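You operate a simulated robot arm through the tools that you are given. There is no shell and no other tool. Be economical: measure what you need, move in short steps, check, and stop when the job is done.

You run a simulated two-armed robot. Do the job below in one go: nothing can be reset, and whatever is moved stays where it is left.

JOB
Pack the orange sensor head in the sensor case and shut both clips.
Fine: hold the case for each clip; then stand the case on the steel table. Set down upright: what you pick out, sensor case.
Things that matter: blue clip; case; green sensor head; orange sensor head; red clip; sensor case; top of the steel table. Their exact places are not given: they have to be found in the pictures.

It is judged by the outcome, as a careful person would: the job done as asked, and still so three seconds after it is handed in. It fails if anything else is knocked over, pushed out of place, dropped, spilled or broken.

ROBOT AND FRAMES
Two 7-joint arms with two-finger parallel grippers on one trunk, on a base that drives. Base frame: it is fixed to the floor where the robot stands at the start and does not move with it; the origin is under the middle of the robot, x ahead of it, y to its left, z up. Units: m, rad, N and s.
The left shoulder is at the start at [0.071, 0.156, 1.08], the right one opposite. Places, roughly: blue clip [0.5, 0.6, 1]; case [0.5, 0.6, 0.9]; red clip [0.5, 0.7, 1]; top of the steel table [-1.2, 1.6, 0.8]. Payload 3.91 kg a hand.
The TCP of each hand is the grasp point between the finger pads, 0.03 m short of the fingertips. In the tool frame z runs along the fingers and y along their closing line. The gripper opens to 0.11 m. The fingers are 0.02 m wide and 0.01 m thick; the gripper's body (0.048 by 0.112 m) begins 0.055 m behind the TCP.
Orientation is that of the tool frame in the base frame, as [roll, pitch, yaw] about the fixed x, y, z axes, in that order (R = Rz(yaw) Ry(pitch) Rx(roll)). With the fingers straight down and closing along the base's y, the tool's x points along the base's -x, its y along +y and its z along -z.

CONTROLS
- The arms move only by the tool jog_arm. It takes "left_plan", "right_plan" or both (then of equal length, played together; a hand with none holds still); each is a list of rows, each an object (a shift or turn left out is 0, a gripper value left out holds the last) with "offset": the shift along the base's x, y, z in m, a list of three; "turn": the turn, a rotation vector about the base's x, y, z in rad, a list of three; "claw": the closure, from 0 (fully open) to 1 (shut). In form: [{"offset": [x, y, z], "turn": [ax, ay, az], "claw": claw}, ...]. A call has 1 to 10 rows; each row shifts and turns the commanded pose from where the row before left it. Rows are played at 5 a second. More than 0.05 m and 0.15 rad between two rows, or a gripper value outside its range, and nothing of the call is played. Where a pose cannot be reached the arm comes as near as it can. A force on the tool above 60 N (or 10 N above the force at the start of the call, whichever is more), or a blocked arm, ends the call early, and 0.2 s more pass. Each finger travels about 0.108 m/s and halts on what it meets, pressing with about 38 N; the grip force reading is that of the motor and also rises with nothing between the fingers. The clock runs only during rows and for 0.2 s after the last one: add rows that do not move to give the fingers time. The reply holds the time, the measured pose of the TCP, the force on the tool along the base axes, the opening and the grip force, in the units named above and with some noise, with the torque about the TCP (base axes, N m) and any sound that the robot's microphone picked up.
- Cameras (640 x 400 px; columns grow to the right, rows downward): "scene" is now at [0.1291, 0.0501, 1.3347]; the picture's right is [0.53, -0.85, -0.00], its down [-0.27, -0.17, -0.95] and it looks along [0.80, 0.50, -0.32] (base axes); focal length 273 px, centre (320, 200). "left" rides on the left gripper at [0.072, -0.017, -0.103] in its tool frame; the picture's right is [0.23, 0.97, 0.00], its down [-0.76, 0.18, -0.62] and it looks along [-0.61, 0.14, 0.78] (tool axes); focal length 222 px, centre (320, 200). "right" rides on the right gripper at [0.072, 0.017, -0.103] in its tool frame; the picture's right is [-0.23, 0.97, 0.00], its down [-0.76, -0.18, -0.62] and it looks along [-0.61, -0.14, 0.78] (tool axes); focal length 222 px, centre (320, 200).
- capture(camera): a new picture of that camera. No time passes.
- lift_body(by): slides the trunk up (or, below 0, down) by that many m; the arms and the scene camera ride with it, the base frame stays. It gives what a move gives, with no picture.
- drive_base(legs): drives the robot by 1 to 6 legs, each [ahead, left, turn to the left] in m, m and rad, along the robot's own axes; the way and the turn of a leg run together, so that a leg with both is an arc; at most 1.5 m and 3.142 rad a leg. The arms and the cameras ride along, it lands a little off, and it stops where it bumps. It gives what a move gives.
- aim_head(pan, tilt): turns the head with the scene camera to pan (to the left, within 1.501 rad either way) and tilt (down, from -0.506 to 1.204), counted from straight ahead of the robot. It gives what a move gives.
- pixel_to_xyz(camera, pixels): there is no depth. For up to 12 entries [column, row, z] of the newest picture of that camera ("zoom" is the newest enlarged one), the place [x, y] in the base frame at which the ray of that pixel passes the height z, good to about 0.002 m. No time passes.
- close_up(camera, box): a new picture of the part [left, top, right, bottom] of that camera's present view, enlarged. No time passes.
- sign_off(): hands the job in; it is judged then, once.

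Go step by step. Measure first, check grasps and placings, and put right what went wrong. The budget is 80 turns and 78 pictures, counting those below and the enlarged ones. Unless the task says otherwise, let go and move clear before handing in, and close with one line.

The tools are called after ">>>" by a JSON object that holds its "api" and its "payload". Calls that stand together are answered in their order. jog_arm: Moves the arms, as the interface text tells. Its arguments: {"type":"object","properties":{"left_plan":{"type":"array","items":{"type":"object","properties":{"offset":{"type":"array","items":{"type":"number"}},"turn":{"type":"array","items":{"type":"number"}},"claw":{"type":"number"}}}},"right_plan":{"type":"array","items":{"type":"object","properties":{"offset":{"type":"array","items":{"type":"number"}},"turn":{"type":"array","items":{"type":"number"}},"claw":{"type":"number"}}}}},"required":[]} The other tools are called the same way: lift_body (by) slides the trunk up or down; drive_base (legs) drives the base; aim_head (pan, tilt) turns the head that bears the scene camera; capture (camera) takes a picture; pixel_to_xyz (camera, pixels) gives the place at which the rays of pixels pass given heights; close_up (camera, box) takes an enlarged picture of a part of a camera's view; sign_off () hands the job in.

At the start:

```text
clock: 0.0
left_position: [0.4782, 0.499, 1.2567]
left_tcp_rot: [3.141, -0.001, 3.141]
left_ft_force: [0.5, -0.2, 0.7]
left_wrist_torque: [0.01, 0.02, -0.03]
left_grip_width: 0.1101
left_finger_force: 0.1
right_position: [0.7625, 0.0457, 1.2895]
right_tcp_rot: [3.141, 0.001, 3.142]
right_ft_force: [0.4, -0.4, -0.2]
right_wrist_torque: [0.02, 0.0, 0.02]
right_grip_width: 0.1099
right_finger_force: 0.0
trunk travel left (down, up): [-0.525, 0.415]
robot x, y, heading: [0.001, -0.0004, -0.002]
head pan, tilt: [0.559, 0.321]
```

scene: 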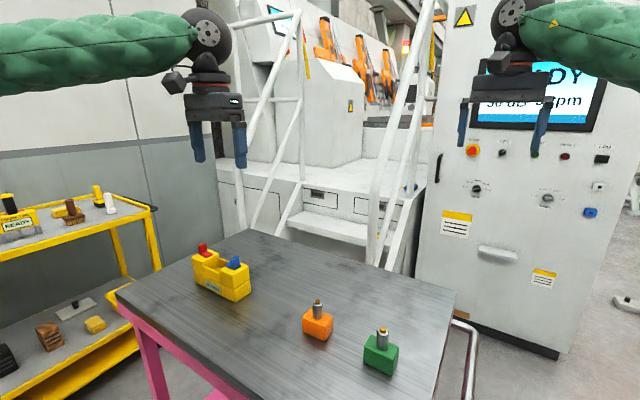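
right: 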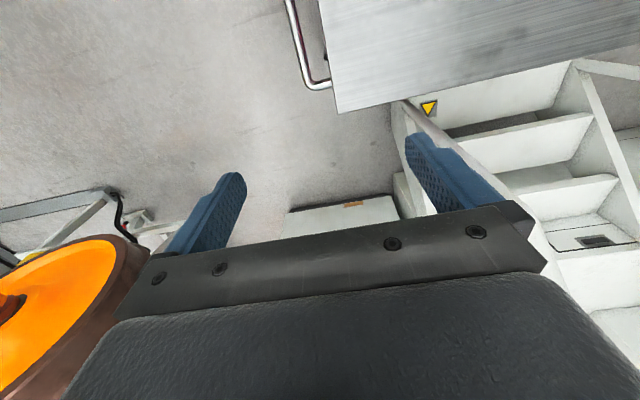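
left: 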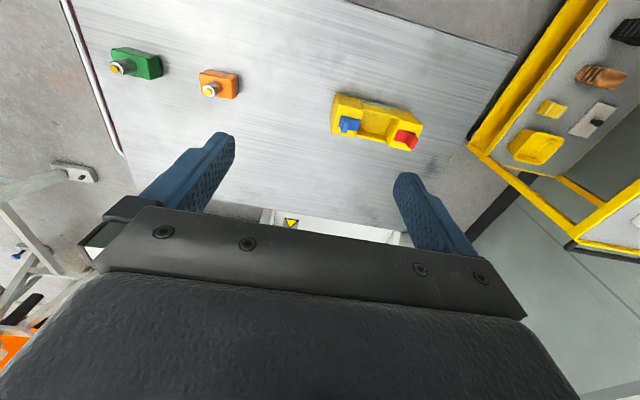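

The yellow case with red and blue clips is at about (222,275) in the scene picture, the orange head at (317,322) and the green one at (381,352). I'll enlarge these to measure.

>>> {"api": "close_up", "payload": {"camera": "scene", "box": [170, 220, 290, 310]}}

>>> {"api": "close_up", "payload": {"camera": "left", "box": [100, 30, 440, 170]}}

>>> {"api": "close_up", "payload": {"camera": "scene", "box": [280, 280, 420, 385]}}

```text
4.44 times, centred on (230, 265) of scene
```

zoom: 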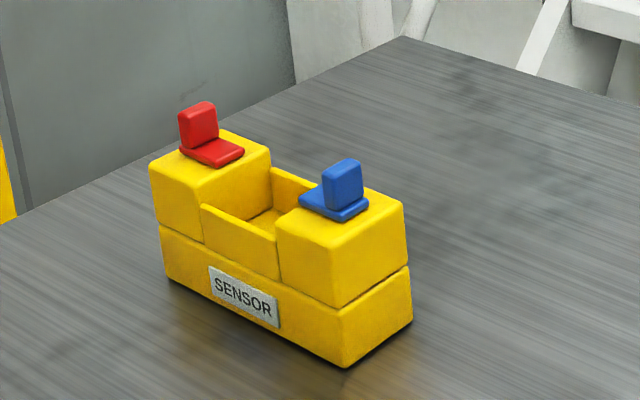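

```text
1.88 times, centred on (270, 100) of left
```

zoom: 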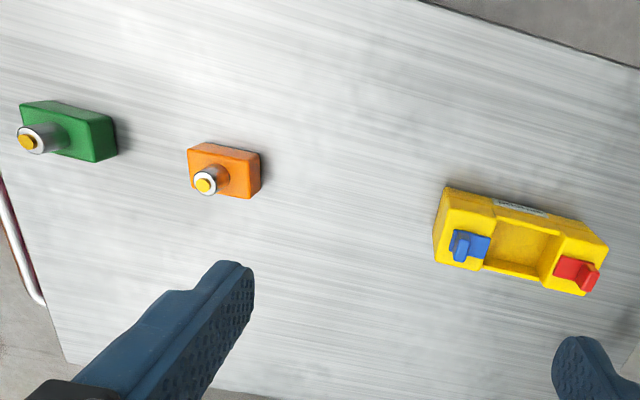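

```text
3.81 times, centred on (350, 332) of scene
```

zoom: 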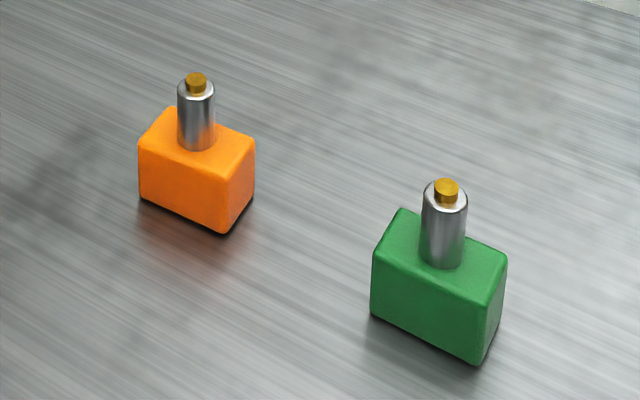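

The clips look like plates with upright tabs on either side of the pocket. I need heights, so I'll intersect rays from the two cameras and look at the case closer.

>>> {"api": "pixel_to_xyz", "payload": {"camera": "zoom", "pixels": [[196, 75, 0.9], [196, 75, 1.0], [229, 233, 0.8], [229, 233, 0.9], [140, 203, 0.8], [140, 203, 0.9], [253, 196, 0.8], [253, 196, 0.9]]}}

>>> {"api": "pixel_to_xyz", "payload": {"camera": "left", "pixels": [[208.8, 92, 0.9], [208.8, 92, 1.0]]}}

>>> {"api": "close_up", "payload": {"camera": "left", "box": [320, 80, 432, 150]}}

```text
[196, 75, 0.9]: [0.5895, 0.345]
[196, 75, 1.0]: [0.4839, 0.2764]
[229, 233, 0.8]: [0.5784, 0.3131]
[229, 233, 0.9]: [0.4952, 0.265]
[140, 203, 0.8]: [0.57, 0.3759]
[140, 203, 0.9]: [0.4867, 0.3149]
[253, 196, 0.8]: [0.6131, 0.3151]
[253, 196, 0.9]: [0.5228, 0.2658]
```

```text
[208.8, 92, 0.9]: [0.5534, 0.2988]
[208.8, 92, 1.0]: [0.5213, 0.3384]
```

```text
5.71 times, centred on (376, 115) of left
```

zoom: 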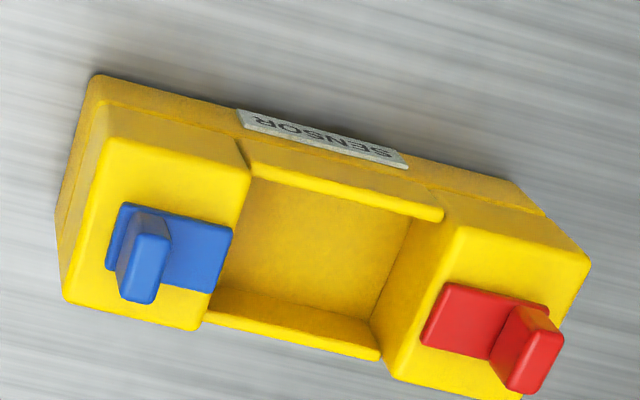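

Post tip comes out at about (0.54, 0.315, 0.945), and the table top at z≈0.86. Next I'll measure the case the same way in both views.

>>> {"api": "pixel_to_xyz", "payload": {"camera": "scene", "pixels": [[235.6, 302.8, 0.86], [195, 283, 0.86], [250.7, 292, 0.86], [235.2, 257.1, 0.95], [235.2, 257.1, 1.0], [202.5, 244.1, 0.95], [202.5, 244.1, 1.0]]}}

>>> {"api": "pixel_to_xyz", "payload": {"camera": "zoom", "pixels": [[142, 270, 0.95], [142, 270, 1.0], [538, 360, 0.95], [538, 360, 1.0], [92, 78, 0.86], [115, 140, 0.94], [250, 172, 0.94], [200, 325, 0.94], [65, 295, 0.94], [590, 265, 0.94], [460, 228, 0.94]]}}

```text
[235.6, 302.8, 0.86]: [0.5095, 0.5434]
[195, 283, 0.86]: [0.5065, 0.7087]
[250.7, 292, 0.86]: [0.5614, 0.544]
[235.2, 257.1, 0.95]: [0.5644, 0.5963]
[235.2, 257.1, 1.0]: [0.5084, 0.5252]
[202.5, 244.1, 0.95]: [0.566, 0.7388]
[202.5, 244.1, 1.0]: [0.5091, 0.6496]
```

```text
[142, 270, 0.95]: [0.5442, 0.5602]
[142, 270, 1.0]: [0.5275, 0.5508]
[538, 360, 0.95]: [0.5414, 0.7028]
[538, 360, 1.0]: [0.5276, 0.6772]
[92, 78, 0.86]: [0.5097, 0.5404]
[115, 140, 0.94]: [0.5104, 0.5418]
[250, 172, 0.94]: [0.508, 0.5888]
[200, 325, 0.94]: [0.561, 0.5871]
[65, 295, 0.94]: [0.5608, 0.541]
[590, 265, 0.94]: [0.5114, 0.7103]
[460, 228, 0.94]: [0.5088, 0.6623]
```

The case measures x 0.509–0.561, y 0.542–0.710 with its yaw near zero, tower tops at about z 0.94 and tab tops at about z 0.978. Next I'll get the block height and the table edges, and move the left hand over the orange head for a closer look.

>>> {"api": "pixel_to_xyz", "payload": {"camera": "scene", "pixels": [[326.9, 325.7, 0.89], [326.9, 325.7, 0.9], [326.9, 325.7, 0.91], [117, 292, 0.86], [248, 230, 0.86], [456, 292, 0.86], [215, 395, 0.86]]}}

>>> {"api": "jog_arm", "payload": {"left_plan": [{"offset": [0.02, -0.05, 0]}, {"offset": [0.02, -0.05, -0.02]}, {"offset": [0.02, -0.05, -0.04]}, {"offset": [0.0, -0.035, -0.05]}, {"offset": [0, 0, -0.05]}, {"offset": [0, 0, -0.03]}]}}

>>> {"api": "capture", "payload": {"camera": "left"}}

```text
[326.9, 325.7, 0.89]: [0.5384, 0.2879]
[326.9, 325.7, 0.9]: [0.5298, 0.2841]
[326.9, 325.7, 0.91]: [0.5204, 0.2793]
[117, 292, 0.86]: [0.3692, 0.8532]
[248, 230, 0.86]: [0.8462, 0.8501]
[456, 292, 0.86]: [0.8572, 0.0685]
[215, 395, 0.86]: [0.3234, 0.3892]
```

```text
refused: row 1 steps farther than a row can; nothing moved
```

```text
70 pictures are left
```

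left: 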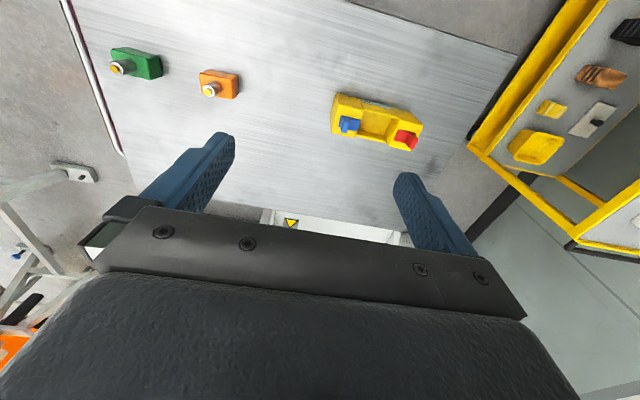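

The block top is at about z 0.901, so the post spans 0.901–0.945. The move was refused because its rows were too long, so I'll use shorter steps.

>>> {"api": "jog_arm", "payload": {"left_plan": [{"offset": [0.012, -0.0375, -0.02]}, {"offset": [0.012, -0.0375, -0.02]}, {"offset": [0.012, -0.0375, -0.02]}, {"offset": [0.012, -0.0375, -0.02]}, {"offset": [0.013, -0.037, -0.02]}, {"offset": [0, 0, -0.045]}]}}

>>> {"api": "capture", "payload": {"camera": "left"}}

>>> {"api": "close_up", "payload": {"camera": "scene", "box": [280, 285, 370, 350]}}

```text
clock: 1.4
left_position: [0.5379, 0.3133, 1.1109]
left_tcp_rot: [-3.141, -0.001, -3.14]
left_ft_force: [-0.3, 0.2, 0.0]
left_wrist_torque: [-0.04, -0.02, -0.02]
left_grip_width: 0.1099
left_finger_force: 0.0
right_position: [0.7635, 0.0472, 1.2895]
right_tcp_rot: [-3.139, -0.003, 3.141]
right_ft_force: [0.9, -0.1, -0.6]
right_wrist_torque: [-0.04, 0.01, -0.01]
right_grip_width: 0.1098
right_finger_force: 0.1
trunk travel left (down, up): [-0.525, 0.415]
robot x, y, heading: [0.0008, -0.0016, 0.0]
head pan, tilt: [0.559, 0.321]
```

```text
69 pictures are left
```

left: 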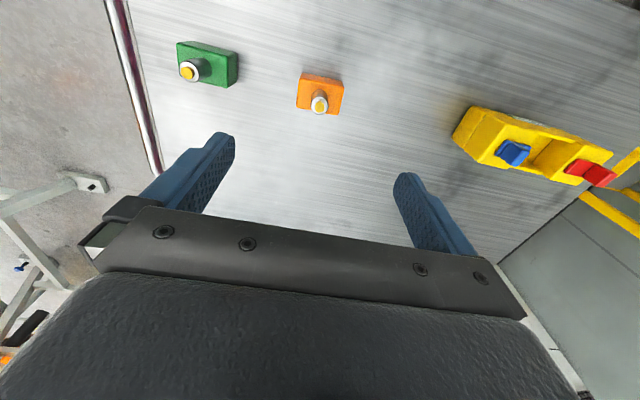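

```text
6.15 times, centred on (325, 318) of scene
```

zoom: 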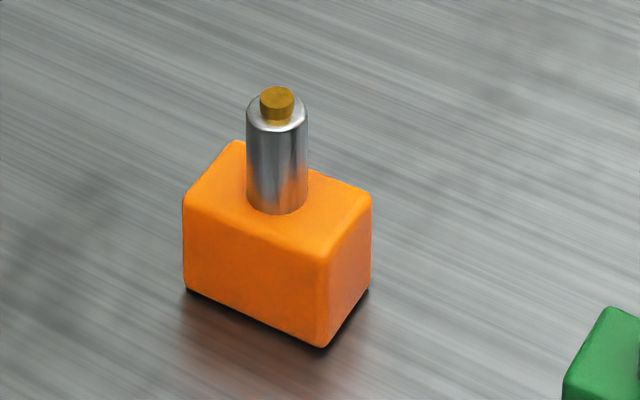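

From this nearer view I'll measure the block's corners to get its yaw, using both views.

>>> {"api": "close_up", "payload": {"camera": "left", "box": [288, 62, 352, 126]}}

>>> {"api": "pixel_to_xyz", "payload": {"camera": "scene", "pixels": [[302.7, 332.5, 0.86], [325.1, 341.8, 0.86], [333, 332, 0.86], [318.2, 301.5, 0.94], [318.2, 318.5, 0.901]]}}

```text
6.25 times, centred on (320, 94) of left
```

zoom: 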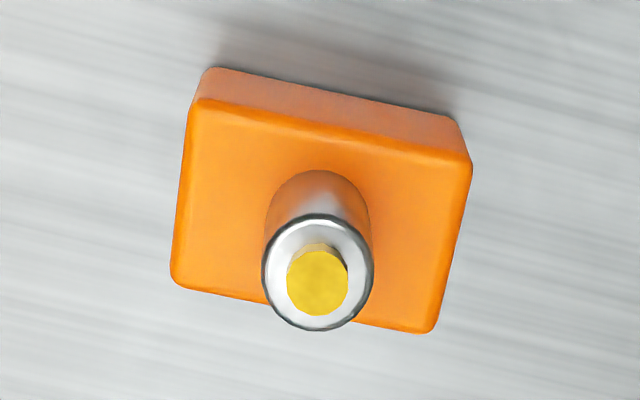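

```text
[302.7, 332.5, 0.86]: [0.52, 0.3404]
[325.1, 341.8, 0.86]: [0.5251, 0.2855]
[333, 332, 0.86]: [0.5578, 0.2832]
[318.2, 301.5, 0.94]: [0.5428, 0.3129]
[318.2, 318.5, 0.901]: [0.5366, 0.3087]
```

>>> {"api": "pixel_to_xyz", "payload": {"camera": "zoom", "pixels": [[193, 98, 0.901], [472, 162, 0.901], [430, 334, 0.901], [171, 280, 0.901], [318, 272, 0.94], [318, 272, 0.945], [208, 68, 0.86], [460, 118, 0.86]]}}

```text
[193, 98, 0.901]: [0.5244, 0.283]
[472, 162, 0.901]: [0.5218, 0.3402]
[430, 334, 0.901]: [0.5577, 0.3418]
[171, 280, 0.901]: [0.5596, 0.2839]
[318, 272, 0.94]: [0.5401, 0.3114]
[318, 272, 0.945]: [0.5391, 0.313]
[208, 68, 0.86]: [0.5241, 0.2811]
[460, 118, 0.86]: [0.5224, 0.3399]
```

The block's yaw is about +0.045 rad and its centre is (0.541, 0.312). I'll descend with the fingers around the post, tips at about z 0.906.

>>> {"api": "jog_arm", "payload": {"left_plan": [{"offset": [0.003, -0.001, -0.045], "turn": [0, 0, 0.045], "claw": 0.4}, {"offset": [0, 0, -0.045]}, {"offset": [0, 0, -0.045]}, {"offset": [0, 0, -0.03]}, {"offset": [0, 0, -0.008]}, {}]}}

>>> {"api": "close_up", "payload": {"camera": "scene", "box": [250, 240, 390, 350]}}

>>> {"api": "capture", "payload": {"camera": "left"}}

```text
clock: 2.8
left_position: [0.5417, 0.3109, 0.939]
left_tcp_rot: [3.141, -0.002, -3.096]
left_ft_force: [0.2, 0.8, -0.1]
left_wrist_torque: [0.03, -0.03, 0.0]
left_grip_width: 0.066
left_finger_force: 0.0
right_position: [0.7628, 0.0456, 1.2895]
right_tcp_rot: [-3.141, 0.001, -3.141]
right_ft_force: [0.6, -0.1, -0.2]
right_wrist_torque: [-0.04, -0.03, 0.04]
right_grip_width: 0.11
right_finger_force: 0.0
trunk travel left (down, up): [-0.525, 0.415]
robot x, y, heading: [0.0007, 0.0015, 0.001]
head pan, tilt: [0.559, 0.321]
```

```text
3.64 times, centred on (320, 295) of scene
```

zoom: 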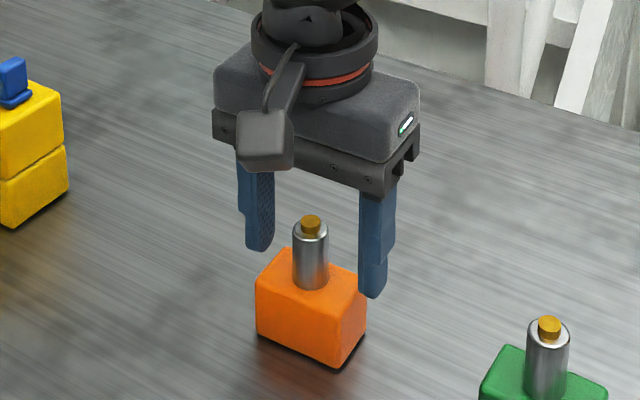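

```text
65 pictures are left
```

left: 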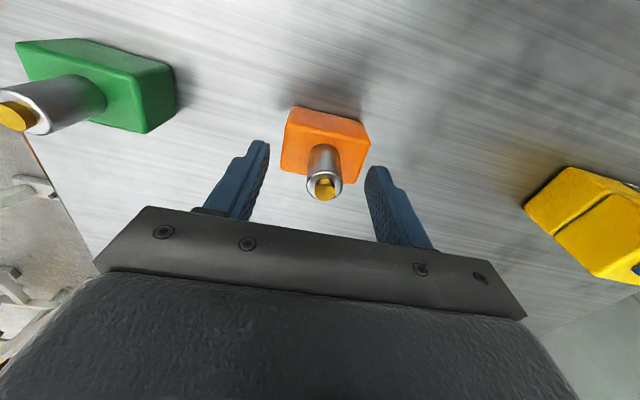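

The post at (311,250) in the zoom is centred between the fingers. Closing on it.

>>> {"api": "jog_arm", "payload": {"left_plan": [{"offset": [-0.001, 0.001, -0.003]}, {"claw": 1.0}, {}, {}, {}]}}

```text
clock: 4.0
left_position: [0.5407, 0.3099, 0.9372]
left_tcp_rot: [3.14, 0.0, -3.096]
left_ft_force: [-0.1, -0.5, 0.2]
left_wrist_torque: [-0.02, 0.03, 0.01]
left_grip_width: 0.0205
left_finger_force: 38.1
right_position: [0.762, 0.044, 1.289]
right_tcp_rot: [-3.142, 0.0, 3.141]
right_ft_force: [0.4, 0.7, 0.1]
right_wrist_torque: [0.0, 0.0, 0.01]
right_grip_width: 0.1097
right_finger_force: 0.0
trunk travel left (down, up): [-0.525, 0.415]
robot x, y, heading: [-0.0037, -0.0005, -0.003]
head pan, tilt: [0.559, 0.321]
```

Gripped at 0.0205 m width with 38 N. Lifting now.

>>> {"api": "jog_arm", "payload": {"left_plan": [{"offset": [0, 0, 0.03]}, {"offset": [0, 0, 0.045]}, {"offset": [0, 0, 0.045]}, {"offset": [0, 0, 0.045]}, {"turn": [0, 0, -0.045]}]}}

>>> {"api": "capture", "payload": {"camera": "left"}}

>>> {"api": "close_up", "payload": {"camera": "scene", "box": [170, 220, 270, 310]}}

```text
clock: 5.2
left_position: [0.5388, 0.3143, 1.1028]
left_tcp_rot: [3.141, -0.001, 3.14]
left_ft_force: [-0.1, 0.0, -1.7]
left_wrist_torque: [-0.03, 0.01, 0.01]
left_grip_width: 0.0207
left_finger_force: 38.1
right_position: [0.7642, 0.0457, 1.2885]
right_tcp_rot: [3.141, -0.002, 3.141]
right_ft_force: [0.0, 0.5, 0.0]
right_wrist_torque: [-0.04, 0.01, 0.01]
right_grip_width: 0.11
right_finger_force: 0.1
trunk travel left (down, up): [-0.525, 0.415]
robot x, y, heading: [0.0012, -0.0047, 0.0]
head pan, tilt: [0.559, 0.321]
```

```text
64 pictures are left
```

left: 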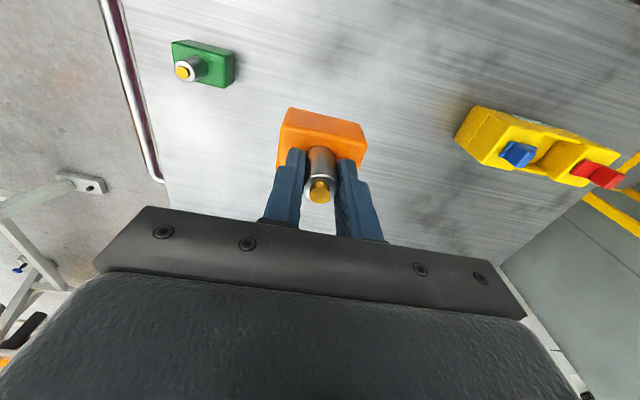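

```text
4.44 times, centred on (220, 265) of scene
```

zoom: 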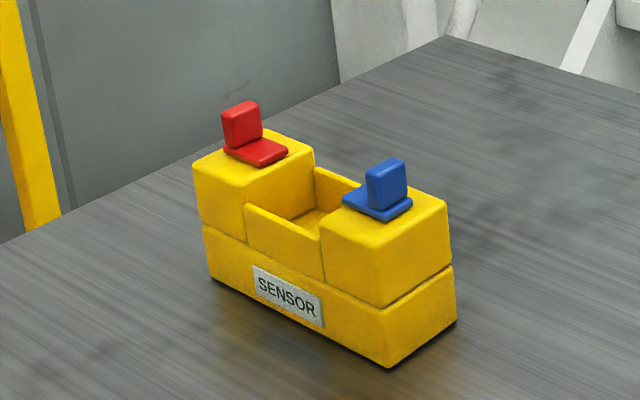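

The head is held firmly (1.7 N load). I'll carry it to above the pocket centre at about (0.535, 0.625).

>>> {"api": "jog_arm", "payload": {"left_plan": [{"offset": [-0.001, 0.0445, 0]}, {"offset": [-0.001, 0.0445, 0]}, {"offset": [-0.001, 0.0445, 0]}, {"offset": [-0.001, 0.0445, 0]}, {"offset": [0, 0.0445, 0]}, {"offset": [0, 0.0445, 0]}, {"offset": [0, 0.0445, 0]}, {}]}}

>>> {"api": "capture", "payload": {"camera": "left"}}

>>> {"api": "close_up", "payload": {"camera": "scene", "box": [160, 190, 280, 310]}}

```text
clock: 7.0
left_position: [0.5359, 0.625, 1.1005]
left_tcp_rot: [3.141, -0.002, 3.141]
left_ft_force: [-0.2, 0.9, -0.8]
left_wrist_torque: [-0.02, 0.01, -0.01]
left_grip_width: 0.0209
left_finger_force: 38.1
right_position: [0.7616, 0.0448, 1.2907]
right_tcp_rot: [3.141, 0.002, 3.14]
right_ft_force: [1.0, 0.0, -0.3]
right_wrist_torque: [0.0, 0.03, 0.01]
right_grip_width: 0.11
right_finger_force: 0.1
trunk travel left (down, up): [-0.525, 0.415]
robot x, y, heading: [-0.0006, -0.0012, 0.003]
head pan, tilt: [0.559, 0.321]
```

```text
62 pictures are left
```

left: 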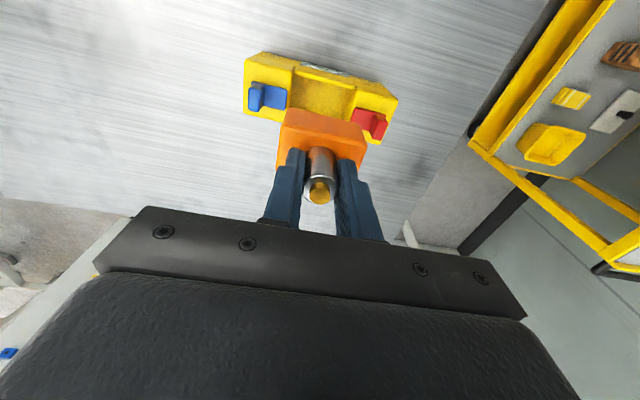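

```text
3.33 times, centred on (220, 250) of scene
```

zoom: 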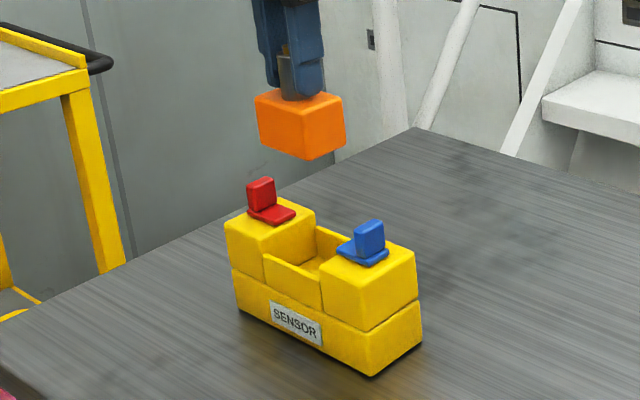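

I'll refine the pocket position and the block alignment with enlargements before lowering.

>>> {"api": "close_up", "payload": {"camera": "left", "box": [235, 40, 405, 180]}}

```text
2.86 times, centred on (320, 110) of left
```

zoom: 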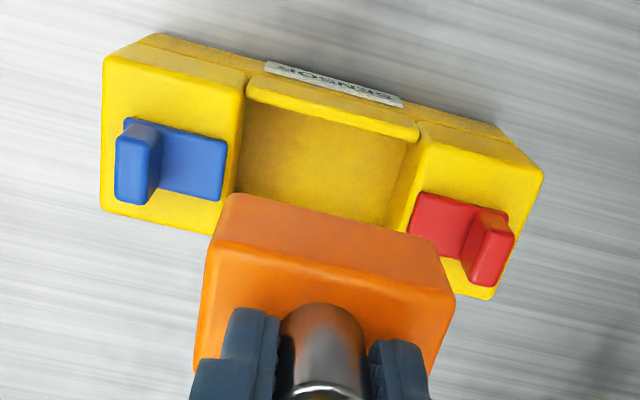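

>>> {"api": "pixel_to_xyz", "payload": {"camera": "zoom", "pixels": [[212, 243, 1.0645], [455, 293, 1.0645], [228, 196, 1.0235], [438, 240, 1.0235], [105, 55, 0.94], [244, 92, 0.94], [100, 208, 0.94], [543, 172, 0.94], [490, 298, 0.94], [424, 143, 0.94], [248, 98, 0.925], [417, 138, 0.925]]}}

```text
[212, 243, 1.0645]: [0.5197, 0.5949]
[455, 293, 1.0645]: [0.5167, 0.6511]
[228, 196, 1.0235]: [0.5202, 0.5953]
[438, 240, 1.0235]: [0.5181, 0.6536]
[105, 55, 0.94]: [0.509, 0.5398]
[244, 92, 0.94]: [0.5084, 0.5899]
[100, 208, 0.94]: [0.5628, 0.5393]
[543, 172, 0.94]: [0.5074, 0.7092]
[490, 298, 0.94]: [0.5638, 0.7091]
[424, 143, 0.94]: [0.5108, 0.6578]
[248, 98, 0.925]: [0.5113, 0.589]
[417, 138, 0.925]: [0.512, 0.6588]
```

Block and case are aligned to about 1 mm, with roughly 1.5–2° of yaw left. I'll correct that, lower to just above the walls and check.

>>> {"api": "jog_arm", "payload": {"left_plan": [{"offset": [-0.001, 0, -0.03], "turn": [0, 0, -0.03]}, {"offset": [0, 0, -0.03]}, {"offset": [0, 0, -0.018]}, {}]}}

>>> {"api": "close_up", "payload": {"camera": "left", "box": [235, 60, 405, 180]}}

>>> {"api": "close_up", "payload": {"camera": "scene", "box": [170, 220, 270, 310]}}

```text
clock: 8.0
left_position: [0.5348, 0.6242, 1.0214]
left_tcp_rot: [-3.142, -0.001, 3.114]
left_ft_force: [-0.7, 0.0, -1.0]
left_wrist_torque: [0.02, -0.01, 0.01]
left_grip_width: 0.0207
left_finger_force: 37.5
right_position: [0.7622, 0.0453, 1.2889]
right_tcp_rot: [3.141, 0.0, 3.14]
right_ft_force: [-0.3, -0.1, -0.3]
right_wrist_torque: [0.01, -0.01, 0.02]
right_grip_width: 0.11
right_finger_force: 0.1
trunk travel left (down, up): [-0.525, 0.415]
robot x, y, heading: [-0.0, -0.0015, 0.002]
head pan, tilt: [0.559, 0.321]
```

```text
3.33 times, centred on (320, 120) of left
```

zoom: 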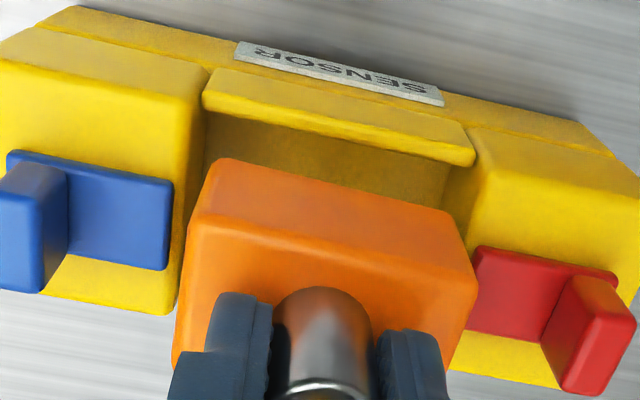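

```text
4.44 times, centred on (220, 265) of scene
```

zoom: 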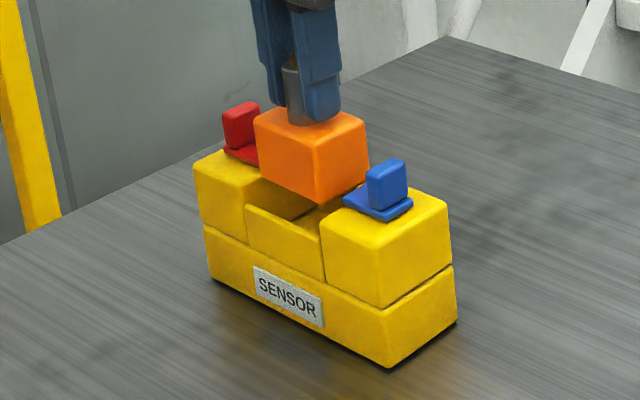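

>>> {"api": "pixel_to_xyz", "payload": {"camera": "left", "pixels": [[291, 107.7, 0.9444], [359, 123.6, 0.9444], [281, 126.6, 0.9854], [366.5, 147, 0.9854], [286, 92.4, 0.925], [461, 109.5, 0.925], [285.4, 88, 0.925], [365, 109.5, 0.925], [361, 104, 0.925]]}}

```text
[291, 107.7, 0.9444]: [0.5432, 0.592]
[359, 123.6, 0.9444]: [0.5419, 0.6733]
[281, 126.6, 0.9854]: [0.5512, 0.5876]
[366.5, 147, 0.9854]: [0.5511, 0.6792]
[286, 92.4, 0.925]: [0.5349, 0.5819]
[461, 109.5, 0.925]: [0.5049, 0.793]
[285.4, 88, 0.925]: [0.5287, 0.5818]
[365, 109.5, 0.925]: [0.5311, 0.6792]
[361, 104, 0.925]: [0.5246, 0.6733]
```

The plain-camera query used the older picture, so I'll take a fresh enlargement and query that.

>>> {"api": "close_up", "payload": {"camera": "left", "box": [235, 60, 405, 180]}}

>>> {"api": "pixel_to_xyz", "payload": {"camera": "zoom", "pixels": [[222, 160, 0.9444], [450, 212, 0.9444], [188, 222, 0.9854], [476, 290, 0.9854], [203, 103, 0.925], [474, 160, 0.925], [203, 103, 0.92], [474, 160, 0.92], [210, 85, 0.94], [200, 100, 0.94]]}}

```text
3.33 times, centred on (320, 120) of left
```

zoom: 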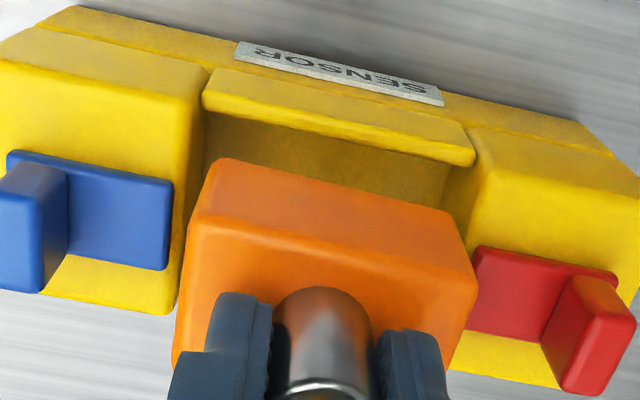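

```text
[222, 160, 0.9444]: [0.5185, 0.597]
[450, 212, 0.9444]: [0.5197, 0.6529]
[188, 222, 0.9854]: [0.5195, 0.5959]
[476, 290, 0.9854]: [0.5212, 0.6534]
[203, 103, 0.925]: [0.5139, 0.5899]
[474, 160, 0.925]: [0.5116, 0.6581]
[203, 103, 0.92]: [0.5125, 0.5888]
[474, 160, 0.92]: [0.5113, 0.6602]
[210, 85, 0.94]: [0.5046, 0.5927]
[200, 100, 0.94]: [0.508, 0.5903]
```

Now slightly over-rotated, so I'll turn back by 0.02 and shift −1.5 mm in x, then lower into the pocket.

>>> {"api": "jog_arm", "payload": {"left_plan": [{"offset": [-0.0015, -0.0005, 0], "turn": [0, 0, 0.025]}, {"offset": [0, 0, -0.015]}, {"offset": [0, 0, -0.01]}, {"offset": [0, 0, -0.01]}, {"offset": [0, 0, -0.005]}, {}]}}

>>> {"api": "close_up", "payload": {"camera": "scene", "box": [170, 220, 270, 310]}}

>>> {"api": "close_up", "payload": {"camera": "left", "box": [235, 60, 405, 180]}}

```text
clock: 9.4
left_position: [0.5341, 0.6217, 0.9825]
left_tcp_rot: [-3.141, 0.001, 3.135]
left_ft_force: [-0.9, -0.3, -0.1]
left_wrist_torque: [0.0, -0.01, 0.01]
left_grip_width: 0.021
left_finger_force: 37.6
right_position: [0.7624, 0.0455, 1.2889]
right_tcp_rot: [3.141, 0.0, -3.14]
right_ft_force: [-0.2, -0.3, -0.1]
right_wrist_torque: [0.02, -0.01, -0.02]
right_grip_width: 0.11
right_finger_force: 0.0
trunk travel left (down, up): [-0.525, 0.415]
robot x, y, heading: [0.0003, -0.0018, -0.003]
head pan, tilt: [0.559, 0.321]
```

```text
4.44 times, centred on (220, 265) of scene
```

zoom: 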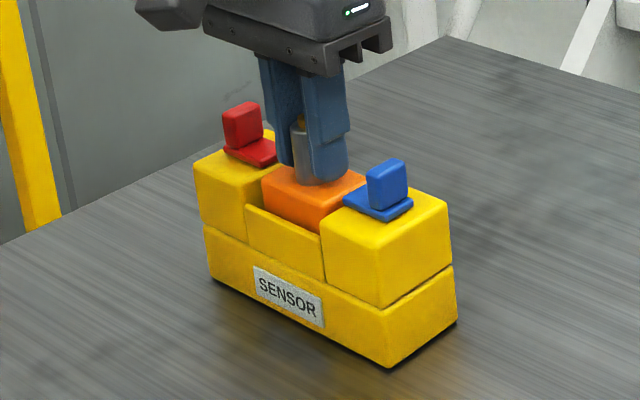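

```text
3.33 times, centred on (320, 120) of left
```

zoom: 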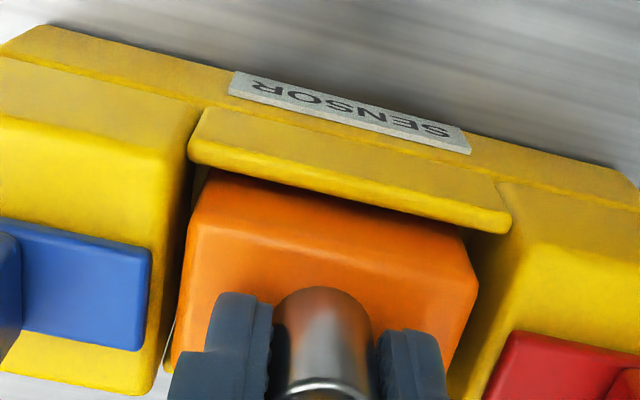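

The block is inside the walls with clearance, slightly toward the blue side. I'll shift +1.5 mm in y and keep lowering to contact.

>>> {"api": "jog_arm", "payload": {"left_plan": [{"offset": [0, 0.0015, -0.004]}, {"offset": [0, 0, -0.004]}, {"offset": [0, 0, -0.004]}, {}]}}

>>> {"api": "close_up", "payload": {"camera": "scene", "box": [170, 220, 270, 310]}}

```text
clock: 10.4
left_position: [0.5338, 0.6235, 0.9746]
left_tcp_rot: [3.14, 0.003, 3.14]
left_ft_force: [4.4, 8.9, 35.7]
left_wrist_torque: [0.24, -0.21, 0.02]
left_grip_width: 0.0212
left_finger_force: 37.9
right_position: [0.7604, 0.044, 1.2906]
right_tcp_rot: [3.14, 0.002, -3.141]
right_ft_force: [0.5, -0.5, 0.3]
right_wrist_torque: [-0.02, -0.01, 0.02]
right_grip_width: 0.1101
right_finger_force: 0.0
trunk travel left (down, up): [-0.525, 0.415]
robot x, y, heading: [0.0041, -0.0003, -0.001]
head pan, tilt: [0.559, 0.321]
```

```text
4.44 times, centred on (220, 265) of scene
```

zoom: 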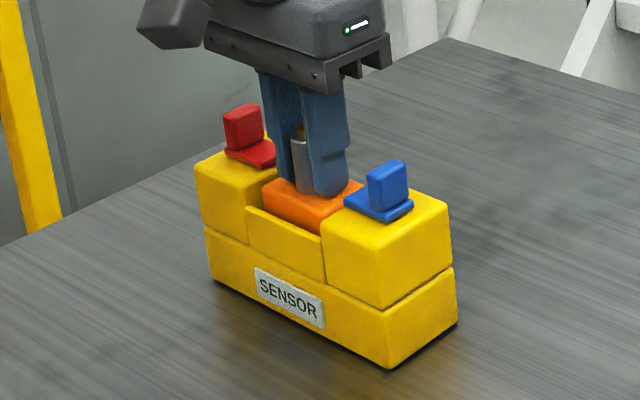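

Contact at TCP z 0.975 (35 N), with the block bottom at about 0.898 and its top flush with the towers, so it looks seated. I'll relieve the force, open slightly and lift away.

>>> {"api": "jog_arm", "payload": {"left_plan": [{"offset": [0, 0, 0.003]}, {"claw": 0.64}, {}, {"offset": [0, 0, 0.03]}, {"offset": [0, 0, 0.045]}, {"offset": [0, 0, 0.045]}, {}]}}

>>> {"api": "close_up", "payload": {"camera": "scene", "box": [170, 220, 270, 310]}}

>>> {"api": "close_up", "payload": {"camera": "left", "box": [235, 30, 405, 170]}}

```text
clock: 12.0
left_position: [0.5341, 0.6257, 1.0929]
left_tcp_rot: [-3.14, -0.004, 3.137]
left_ft_force: [-0.1, -0.9, 0.2]
left_wrist_torque: [0.0, -0.05, -0.02]
left_grip_width: 0.0393
left_finger_force: 0.1
right_position: [0.7629, 0.0448, 1.2894]
right_tcp_rot: [3.14, 0.0, -3.14]
right_ft_force: [0.4, -0.3, 0.2]
right_wrist_torque: [0.04, 0.03, 0.01]
right_grip_width: 0.11
right_finger_force: 0.0
trunk travel left (down, up): [-0.525, 0.415]
robot x, y, heading: [0.0024, -0.0015, 0.003]
head pan, tilt: [0.559, 0.321]
```

```text
4.44 times, centred on (220, 265) of scene
```

zoom: 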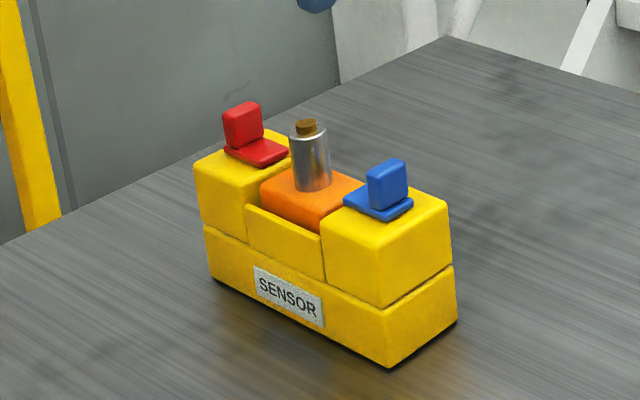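

```text
2.86 times, centred on (320, 100) of left
```

zoom: 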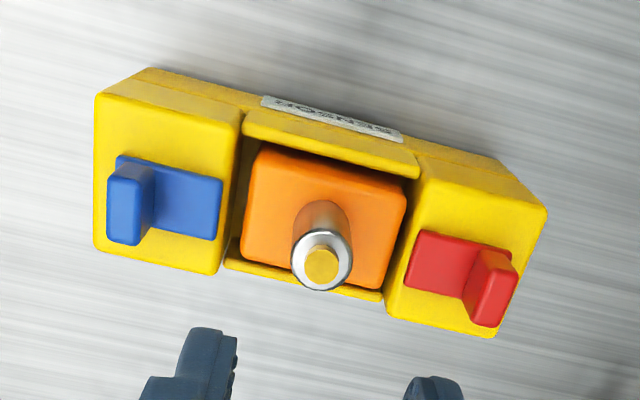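

The orange head is seated in the pocket, post up. Now I'll measure the clip plates and tabs in this view.

>>> {"api": "pixel_to_xyz", "payload": {"camera": "zoom", "pixels": [[108, 178, 0.978], [142, 180, 0.978], [140, 245, 0.978], [106, 240, 0.978], [117, 155, 0.945], [223, 180, 0.945], [218, 240, 0.945], [412, 230, 0.945], [405, 287, 0.945], [518, 268, 0.978], [498, 328, 0.978], [465, 305, 0.945]]}}

```text
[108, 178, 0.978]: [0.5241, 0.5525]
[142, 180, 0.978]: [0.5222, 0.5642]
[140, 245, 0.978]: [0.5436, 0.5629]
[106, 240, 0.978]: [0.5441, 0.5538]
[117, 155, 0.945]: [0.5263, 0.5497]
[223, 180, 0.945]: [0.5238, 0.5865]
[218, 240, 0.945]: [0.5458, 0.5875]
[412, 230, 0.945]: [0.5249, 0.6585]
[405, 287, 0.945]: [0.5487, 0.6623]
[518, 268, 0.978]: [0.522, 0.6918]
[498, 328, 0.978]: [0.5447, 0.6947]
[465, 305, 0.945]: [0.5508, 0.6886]
```

Blue tab at y 0.553–0.564 and red at 0.684–0.695, with the plates reaching the pocket edges, so they must slide inward. I'll look left and behind before shifting the base so both hands can reach.

>>> {"api": "aim_head", "payload": {"pan": 1.5, "tilt": 0.5}}

>>> {"api": "capture", "payload": {"camera": "scene"}}

```text
clock: 13.2
left_position: [0.5339, 0.6244, 1.0928]
left_tcp_rot: [3.14, 0.001, 3.136]
left_ft_force: [-0.4, 0.1, 0.5]
left_wrist_torque: [0.02, -0.02, -0.01]
left_grip_width: 0.0394
left_finger_force: 0.0
right_position: [0.762, 0.0448, 1.2909]
right_tcp_rot: [3.141, 0.0, -3.141]
right_ft_force: [0.1, -0.8, 0.5]
right_wrist_torque: [0.02, 0.0, -0.03]
right_grip_width: 0.1101
right_finger_force: 0.1
trunk travel left (down, up): [-0.525, 0.415]
robot x, y, heading: [-0.0007, 0.0016, -0.0]
head pan, tilt: [1.499, 0.499]
```

```text
51 pictures are left
```

scene: 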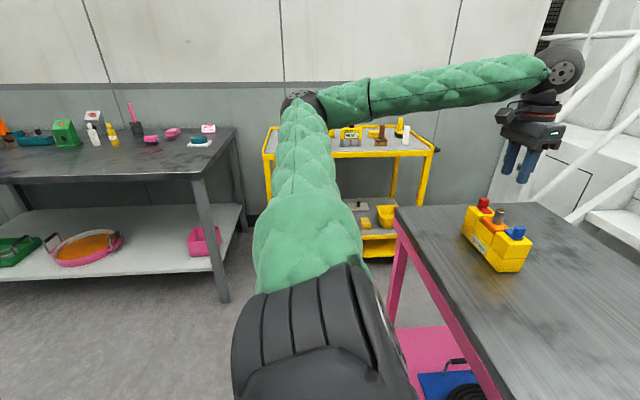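

The floor to the left of the robot is open, and the long steel table stands behind it at the left wall, with clutter along its back. I'll slide the base 0.4 m left so both hands can reach the case.

>>> {"api": "drive_base", "payload": {"legs": [[0, 0.4, 0]]}}

>>> {"api": "aim_head", "payload": {"pan": 0.35, "tilt": 0.6}}

>>> {"api": "capture", "payload": {"camera": "scene"}}

```text
clock: 15.7
left_position: [0.5327, 1.0304, 1.0918]
left_tcp_rot: [-3.14, -0.001, 3.139]
left_ft_force: [-0.1, 0.8, -0.2]
left_wrist_torque: [-0.02, -0.01, 0.0]
left_grip_width: 0.0395
left_finger_force: 0.0
right_position: [0.7609, 0.4504, 1.289]
right_tcp_rot: [-3.14, -0.001, -3.141]
right_ft_force: [-0.7, -0.3, -0.4]
right_wrist_torque: [-0.02, 0.02, 0.02]
right_grip_width: 0.1099
right_finger_force: 0.0
trunk travel left (down, up): [-0.525, 0.415]
robot x, y, heading: [-0.0048, 0.4008, -0.002]
head pan, tilt: [1.499, 0.499]
```

```text
clock: 17.1
left_position: [0.532, 1.028, 1.0928]
left_tcp_rot: [3.142, 0.0, 3.138]
left_ft_force: [-0.3, 0.0, -0.3]
left_wrist_torque: [0.0, 0.0, 0.03]
left_grip_width: 0.0397
left_finger_force: 0.1
right_position: [0.7611, 0.4507, 1.289]
right_tcp_rot: [3.14, 0.0, -3.14]
right_ft_force: [0.7, -0.5, -0.8]
right_wrist_torque: [0.01, 0.02, -0.02]
right_grip_width: 0.1099
right_finger_force: 0.0
trunk travel left (down, up): [-0.525, 0.415]
robot x, y, heading: [-0.0012, 0.4034, 0.004]
head pan, tilt: [0.351, 0.6]
```

```text
50 pictures are left
```

scene: 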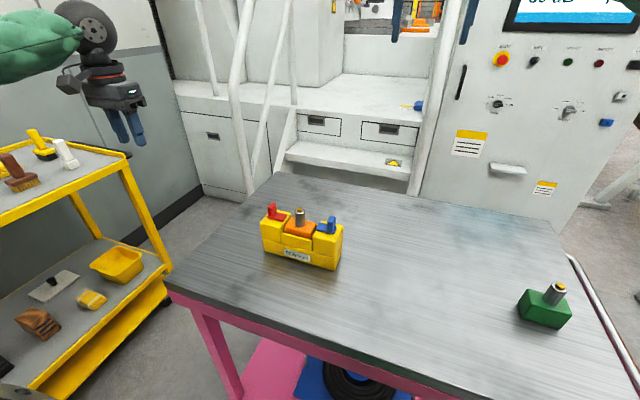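

The case is undisturbed, with clips and head visible at (300,235). I'll bring the right hand over the blue tower while turning it 90°, so the fingers close along x with the wrist camera outward.

>>> {"api": "jog_arm", "payload": {"right_plan": [{"offset": [-0.0226, 0.0113, -0.01], "turn": [0, 0, 0.149]}, {"offset": [-0.0226, 0.0113, -0.01], "turn": [0, 0, 0.149]}, {"offset": [-0.0226, 0.0113, -0.01], "turn": [0, 0, 0.149]}, {"offset": [-0.0226, 0.0113, -0.01], "turn": [0, 0, 0.149]}, {"offset": [-0.0226, 0.0113, -0.01], "turn": [0, 0, 0.149]}, {"offset": [-0.0226, 0.0113, -0.01], "turn": [0, 0, 0.149]}, {"offset": [-0.0226, 0.0113, -0.01], "turn": [0, 0, 0.149]}, {"offset": [-0.0226, 0.0113, -0.01], "turn": [0, 0, 0.149]}, {"offset": [-0.0226, 0.0113, -0.01], "turn": [0, 0, 0.149]}, {"offset": [-0.0226, 0.0105, -0.01], "turn": [0, 0, 0.149]}]}}

```text
clock: 19.3
left_position: [0.5315, 1.0303, 1.0934]
left_tcp_rot: [-3.139, 0.001, 3.138]
left_ft_force: [-0.7, -0.6, 0.5]
left_wrist_torque: [-0.03, 0.01, 0.03]
left_grip_width: 0.0397
left_finger_force: 0.1
right_position: [0.5339, 0.5632, 1.189]
right_tcp_rot: [3.14, 0.0, -1.647]
right_ft_force: [-0.5, -0.5, 0.7]
right_wrist_torque: [-0.06, -0.01, 0.0]
right_grip_width: 0.11
right_finger_force: 0.1
trunk travel left (down, up): [-0.525, 0.415]
robot x, y, heading: [0.0014, 0.4027, 0.003]
head pan, tilt: [0.351, 0.6]
```

Reached with no trouble. I'll finish the turn and lower to just above the tab, then check.

>>> {"api": "jog_arm", "payload": {"right_plan": [{"offset": [0.0015, -0.005, -0.04], "turn": [0, 0, 0.08]}, {"offset": [0, 0, -0.045]}, {"offset": [0, 0, -0.045]}, {"offset": [0, 0, -0.03]}, {}]}}

>>> {"api": "capture", "payload": {"camera": "right"}}

>>> {"api": "close_up", "payload": {"camera": "scene", "box": [240, 170, 380, 290]}}

```text
clock: 20.5
left_position: [0.5316, 1.0292, 1.0915]
left_tcp_rot: [3.14, -0.001, 3.138]
left_ft_force: [0.0, -0.5, -0.3]
left_wrist_torque: [0.01, 0.0, -0.01]
left_grip_width: 0.0397
left_finger_force: 0.0
right_position: [0.5353, 0.5587, 1.0286]
right_tcp_rot: [-3.141, 0.0, -1.568]
right_ft_force: [-0.2, 0.1, 0.0]
right_wrist_torque: [0.0, 0.01, 0.0]
right_grip_width: 0.1099
right_finger_force: 0.1
trunk travel left (down, up): [-0.525, 0.415]
robot x, y, heading: [-0.0036, 0.4054, -0.003]
head pan, tilt: [0.351, 0.6]
```

```text
49 pictures are left
```

right: 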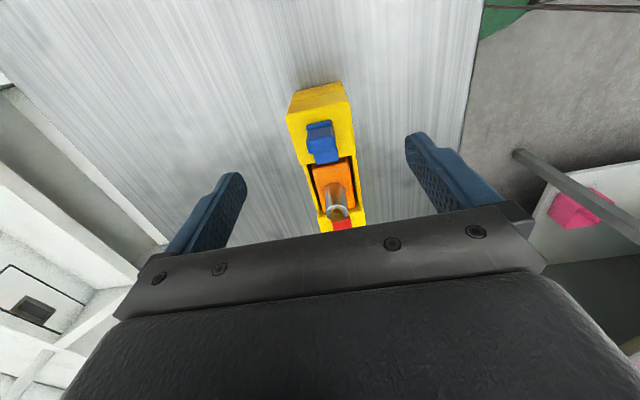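

```text
3.33 times, centred on (310, 230) of scene
```

zoom: 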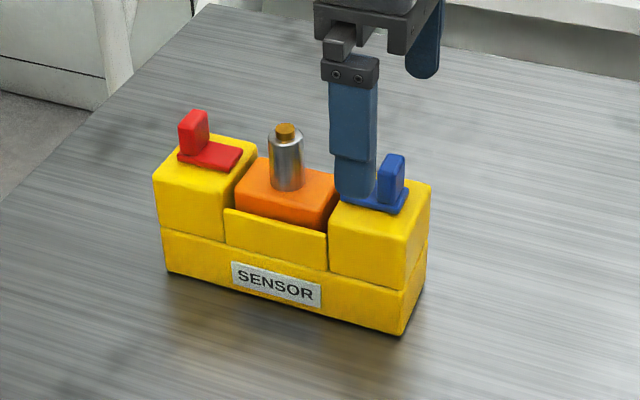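

Aligned over the blue tower. Descending to TCP z≈0.937 and closing on the tower's sides.

>>> {"api": "jog_arm", "payload": {"right_plan": [{"offset": [0, -0.001, -0.045]}, {"offset": [0, 0, -0.03]}, {"offset": [0, 0, -0.016]}, {}, {"claw": 1}, {}, {}, {}]}}

>>> {"api": "close_up", "payload": {"camera": "scene", "box": [240, 170, 380, 290]}}

```text
clock: 22.3
left_position: [0.5317, 1.0281, 1.0927]
left_tcp_rot: [3.141, 0.0, 3.138]
left_ft_force: [-0.4, -1.3, 0.1]
left_wrist_torque: [0.03, 0.01, -0.04]
left_grip_width: 0.0395
left_finger_force: 0.1
right_position: [0.536, 0.5552, 0.9375]
right_tcp_rot: [3.14, 0.001, -1.568]
right_ft_force: [0.0, 1.2, 0.4]
right_wrist_torque: [-0.01, -0.03, 0.07]
right_grip_width: 0.0556
right_finger_force: 38.0
trunk travel left (down, up): [-0.525, 0.415]
robot x, y, heading: [0.0011, 0.4042, 0.001]
head pan, tilt: [0.351, 0.6]
```

```text
3.33 times, centred on (310, 230) of scene
```

zoom: 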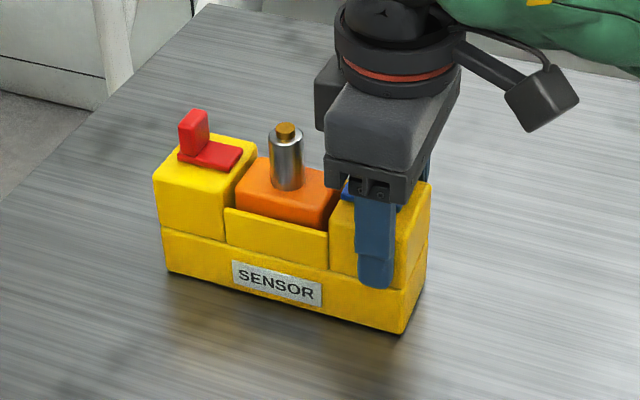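

Case held at the blue tower (0.0556 m, 38 N). Bring the left hand around to outside of the red clip, turned −90° and closed, staying high.

>>> {"api": "jog_arm", "payload": {"left_plan": [{"offset": [0.0003, -0.028, 0], "turn": [0, 0, -0.149], "claw": 1}, {"offset": [0.0003, -0.028, 0], "turn": [0, 0, -0.149]}, {"offset": [0.0003, -0.028, 0], "turn": [0, 0, -0.149]}, {"offset": [0.0003, -0.028, 0], "turn": [0, 0, -0.149]}, {"offset": [0.0003, -0.028, 0], "turn": [0, 0, -0.149]}, {"offset": [0.0003, -0.028, 0], "turn": [0, 0, -0.149]}, {"offset": [0.0003, -0.028, 0], "turn": [0, 0, -0.149]}, {"offset": [0.0003, -0.028, 0], "turn": [0, 0, -0.149]}, {"offset": [0.0003, -0.028, 0], "turn": [0, 0, -0.149]}, {"offset": [0.0003, -0.028, 0], "turn": [0, 0, -0.149]}]}}

>>> {"api": "capture", "payload": {"camera": "scene"}}

```text
clock: 24.5
left_position: [0.5364, 0.7494, 1.092]
left_tcp_rot: [-3.141, 0.0, 1.646]
left_ft_force: [-0.5, 0.5, -0.7]
left_wrist_torque: [0.0, 0.0, 0.0]
left_grip_width: 0.0
left_finger_force: 37.7
right_position: [0.5365, 0.556, 0.9381]
right_tcp_rot: [3.141, 0.002, -1.569]
right_ft_force: [0.5, -0.3, 0.0]
right_wrist_torque: [-0.32, -0.08, 0.01]
right_grip_width: 0.0558
right_finger_force: 37.8
trunk travel left (down, up): [-0.525, 0.415]
robot x, y, heading: [0.0031, 0.4005, -0.001]
head pan, tilt: [0.351, 0.6]
```

```text
46 pictures are left
```

scene: 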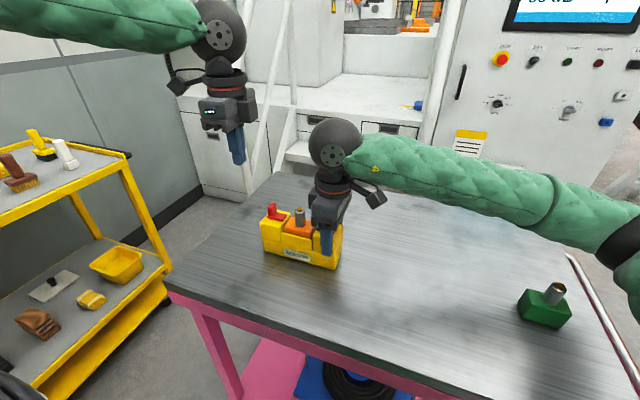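

The left hand is ready at (0.536, 0.749, 1.092). I'll finish the yaw, lean its top 0.15 rad away from the right hand, and lower beside the red tab.

>>> {"api": "jog_arm", "payload": {"left_plan": [{"offset": [-0.001, -0.01, -0.03], "turn": [0, 0, -0.075]}, {"offset": [0, -0.005, -0.03], "turn": [-0.149, 0, 0]}, {"offset": [0, 0, -0.03]}, {"offset": [0, 0, -0.018]}, {}]}}

>>> {"api": "close_up", "payload": {"camera": "scene", "box": [220, 130, 380, 280]}}

>>> {"api": "capture", "payload": {"camera": "left"}}

```text
clock: 25.7
left_position: [0.5335, 0.7339, 0.984]
left_tcp_rot: [-3.14, 0.147, 1.572]
left_ft_force: [-0.3, 0.1, 0.3]
left_wrist_torque: [0.0, -0.02, 0.01]
left_grip_width: 0.0
left_finger_force: 37.7
right_position: [0.5363, 0.5557, 0.9384]
right_tcp_rot: [3.14, 0.0, -1.57]
right_ft_force: [-0.2, 1.2, 0.2]
right_wrist_torque: [-0.24, -0.04, 0.03]
right_grip_width: 0.0556
right_finger_force: 37.6
trunk travel left (down, up): [-0.525, 0.415]
robot x, y, heading: [0.002, 0.4032, 0.0]
head pan, tilt: [0.351, 0.6]
```

```text
2.67 times, centred on (300, 205) of scene
```

zoom: 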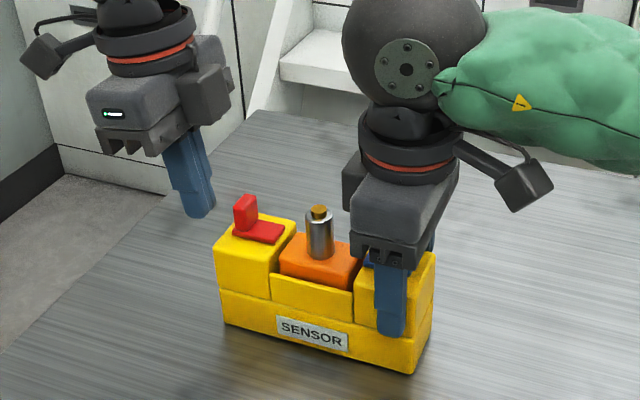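

```text
44 pictures are left
```

left: 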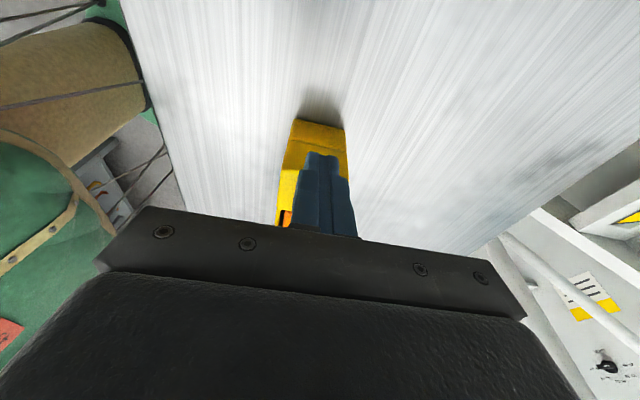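

Fingers are lined up with the red tab. I'll move in −y to contact in small steps.

>>> {"api": "jog_arm", "payload": {"left_plan": [{"offset": [0, -0.01, 0]}, {"offset": [0, -0.008, 0]}, {"offset": [0, -0.004, 0]}, {"offset": [0, -0.004, 0]}, {"offset": [0, -0.004, 0]}, {}]}}

>>> {"api": "close_up", "payload": {"camera": "scene", "box": [240, 150, 360, 280]}}

```text
clock: 27.1
left_position: [0.5341, 0.7032, 0.9848]
left_tcp_rot: [-3.139, 0.15, 1.572]
left_ft_force: [-0.5, -0.2, 1.0]
left_wrist_torque: [0.01, 0.03, 0.02]
left_grip_width: 0.0
left_finger_force: 37.5
right_position: [0.536, 0.5552, 0.9389]
right_tcp_rot: [3.14, 0.0, -1.569]
right_ft_force: [0.6, 0.0, -0.4]
right_wrist_torque: [-0.08, -0.09, -0.13]
right_grip_width: 0.0558
right_finger_force: 38.5
trunk travel left (down, up): [-0.525, 0.415]
robot x, y, heading: [0.0015, 0.4035, 0.003]
head pan, tilt: [0.351, 0.6]
```

```text
3.08 times, centred on (300, 215) of scene
```

zoom: 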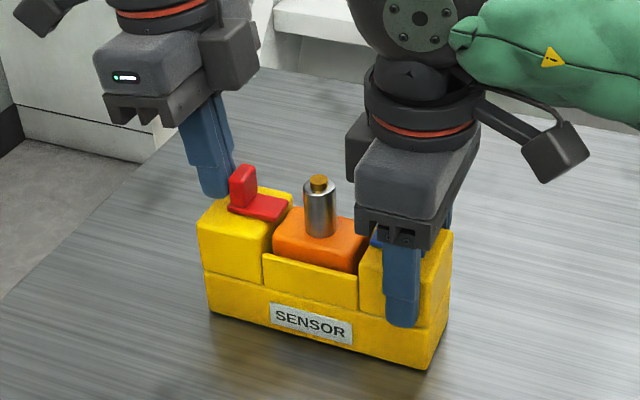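

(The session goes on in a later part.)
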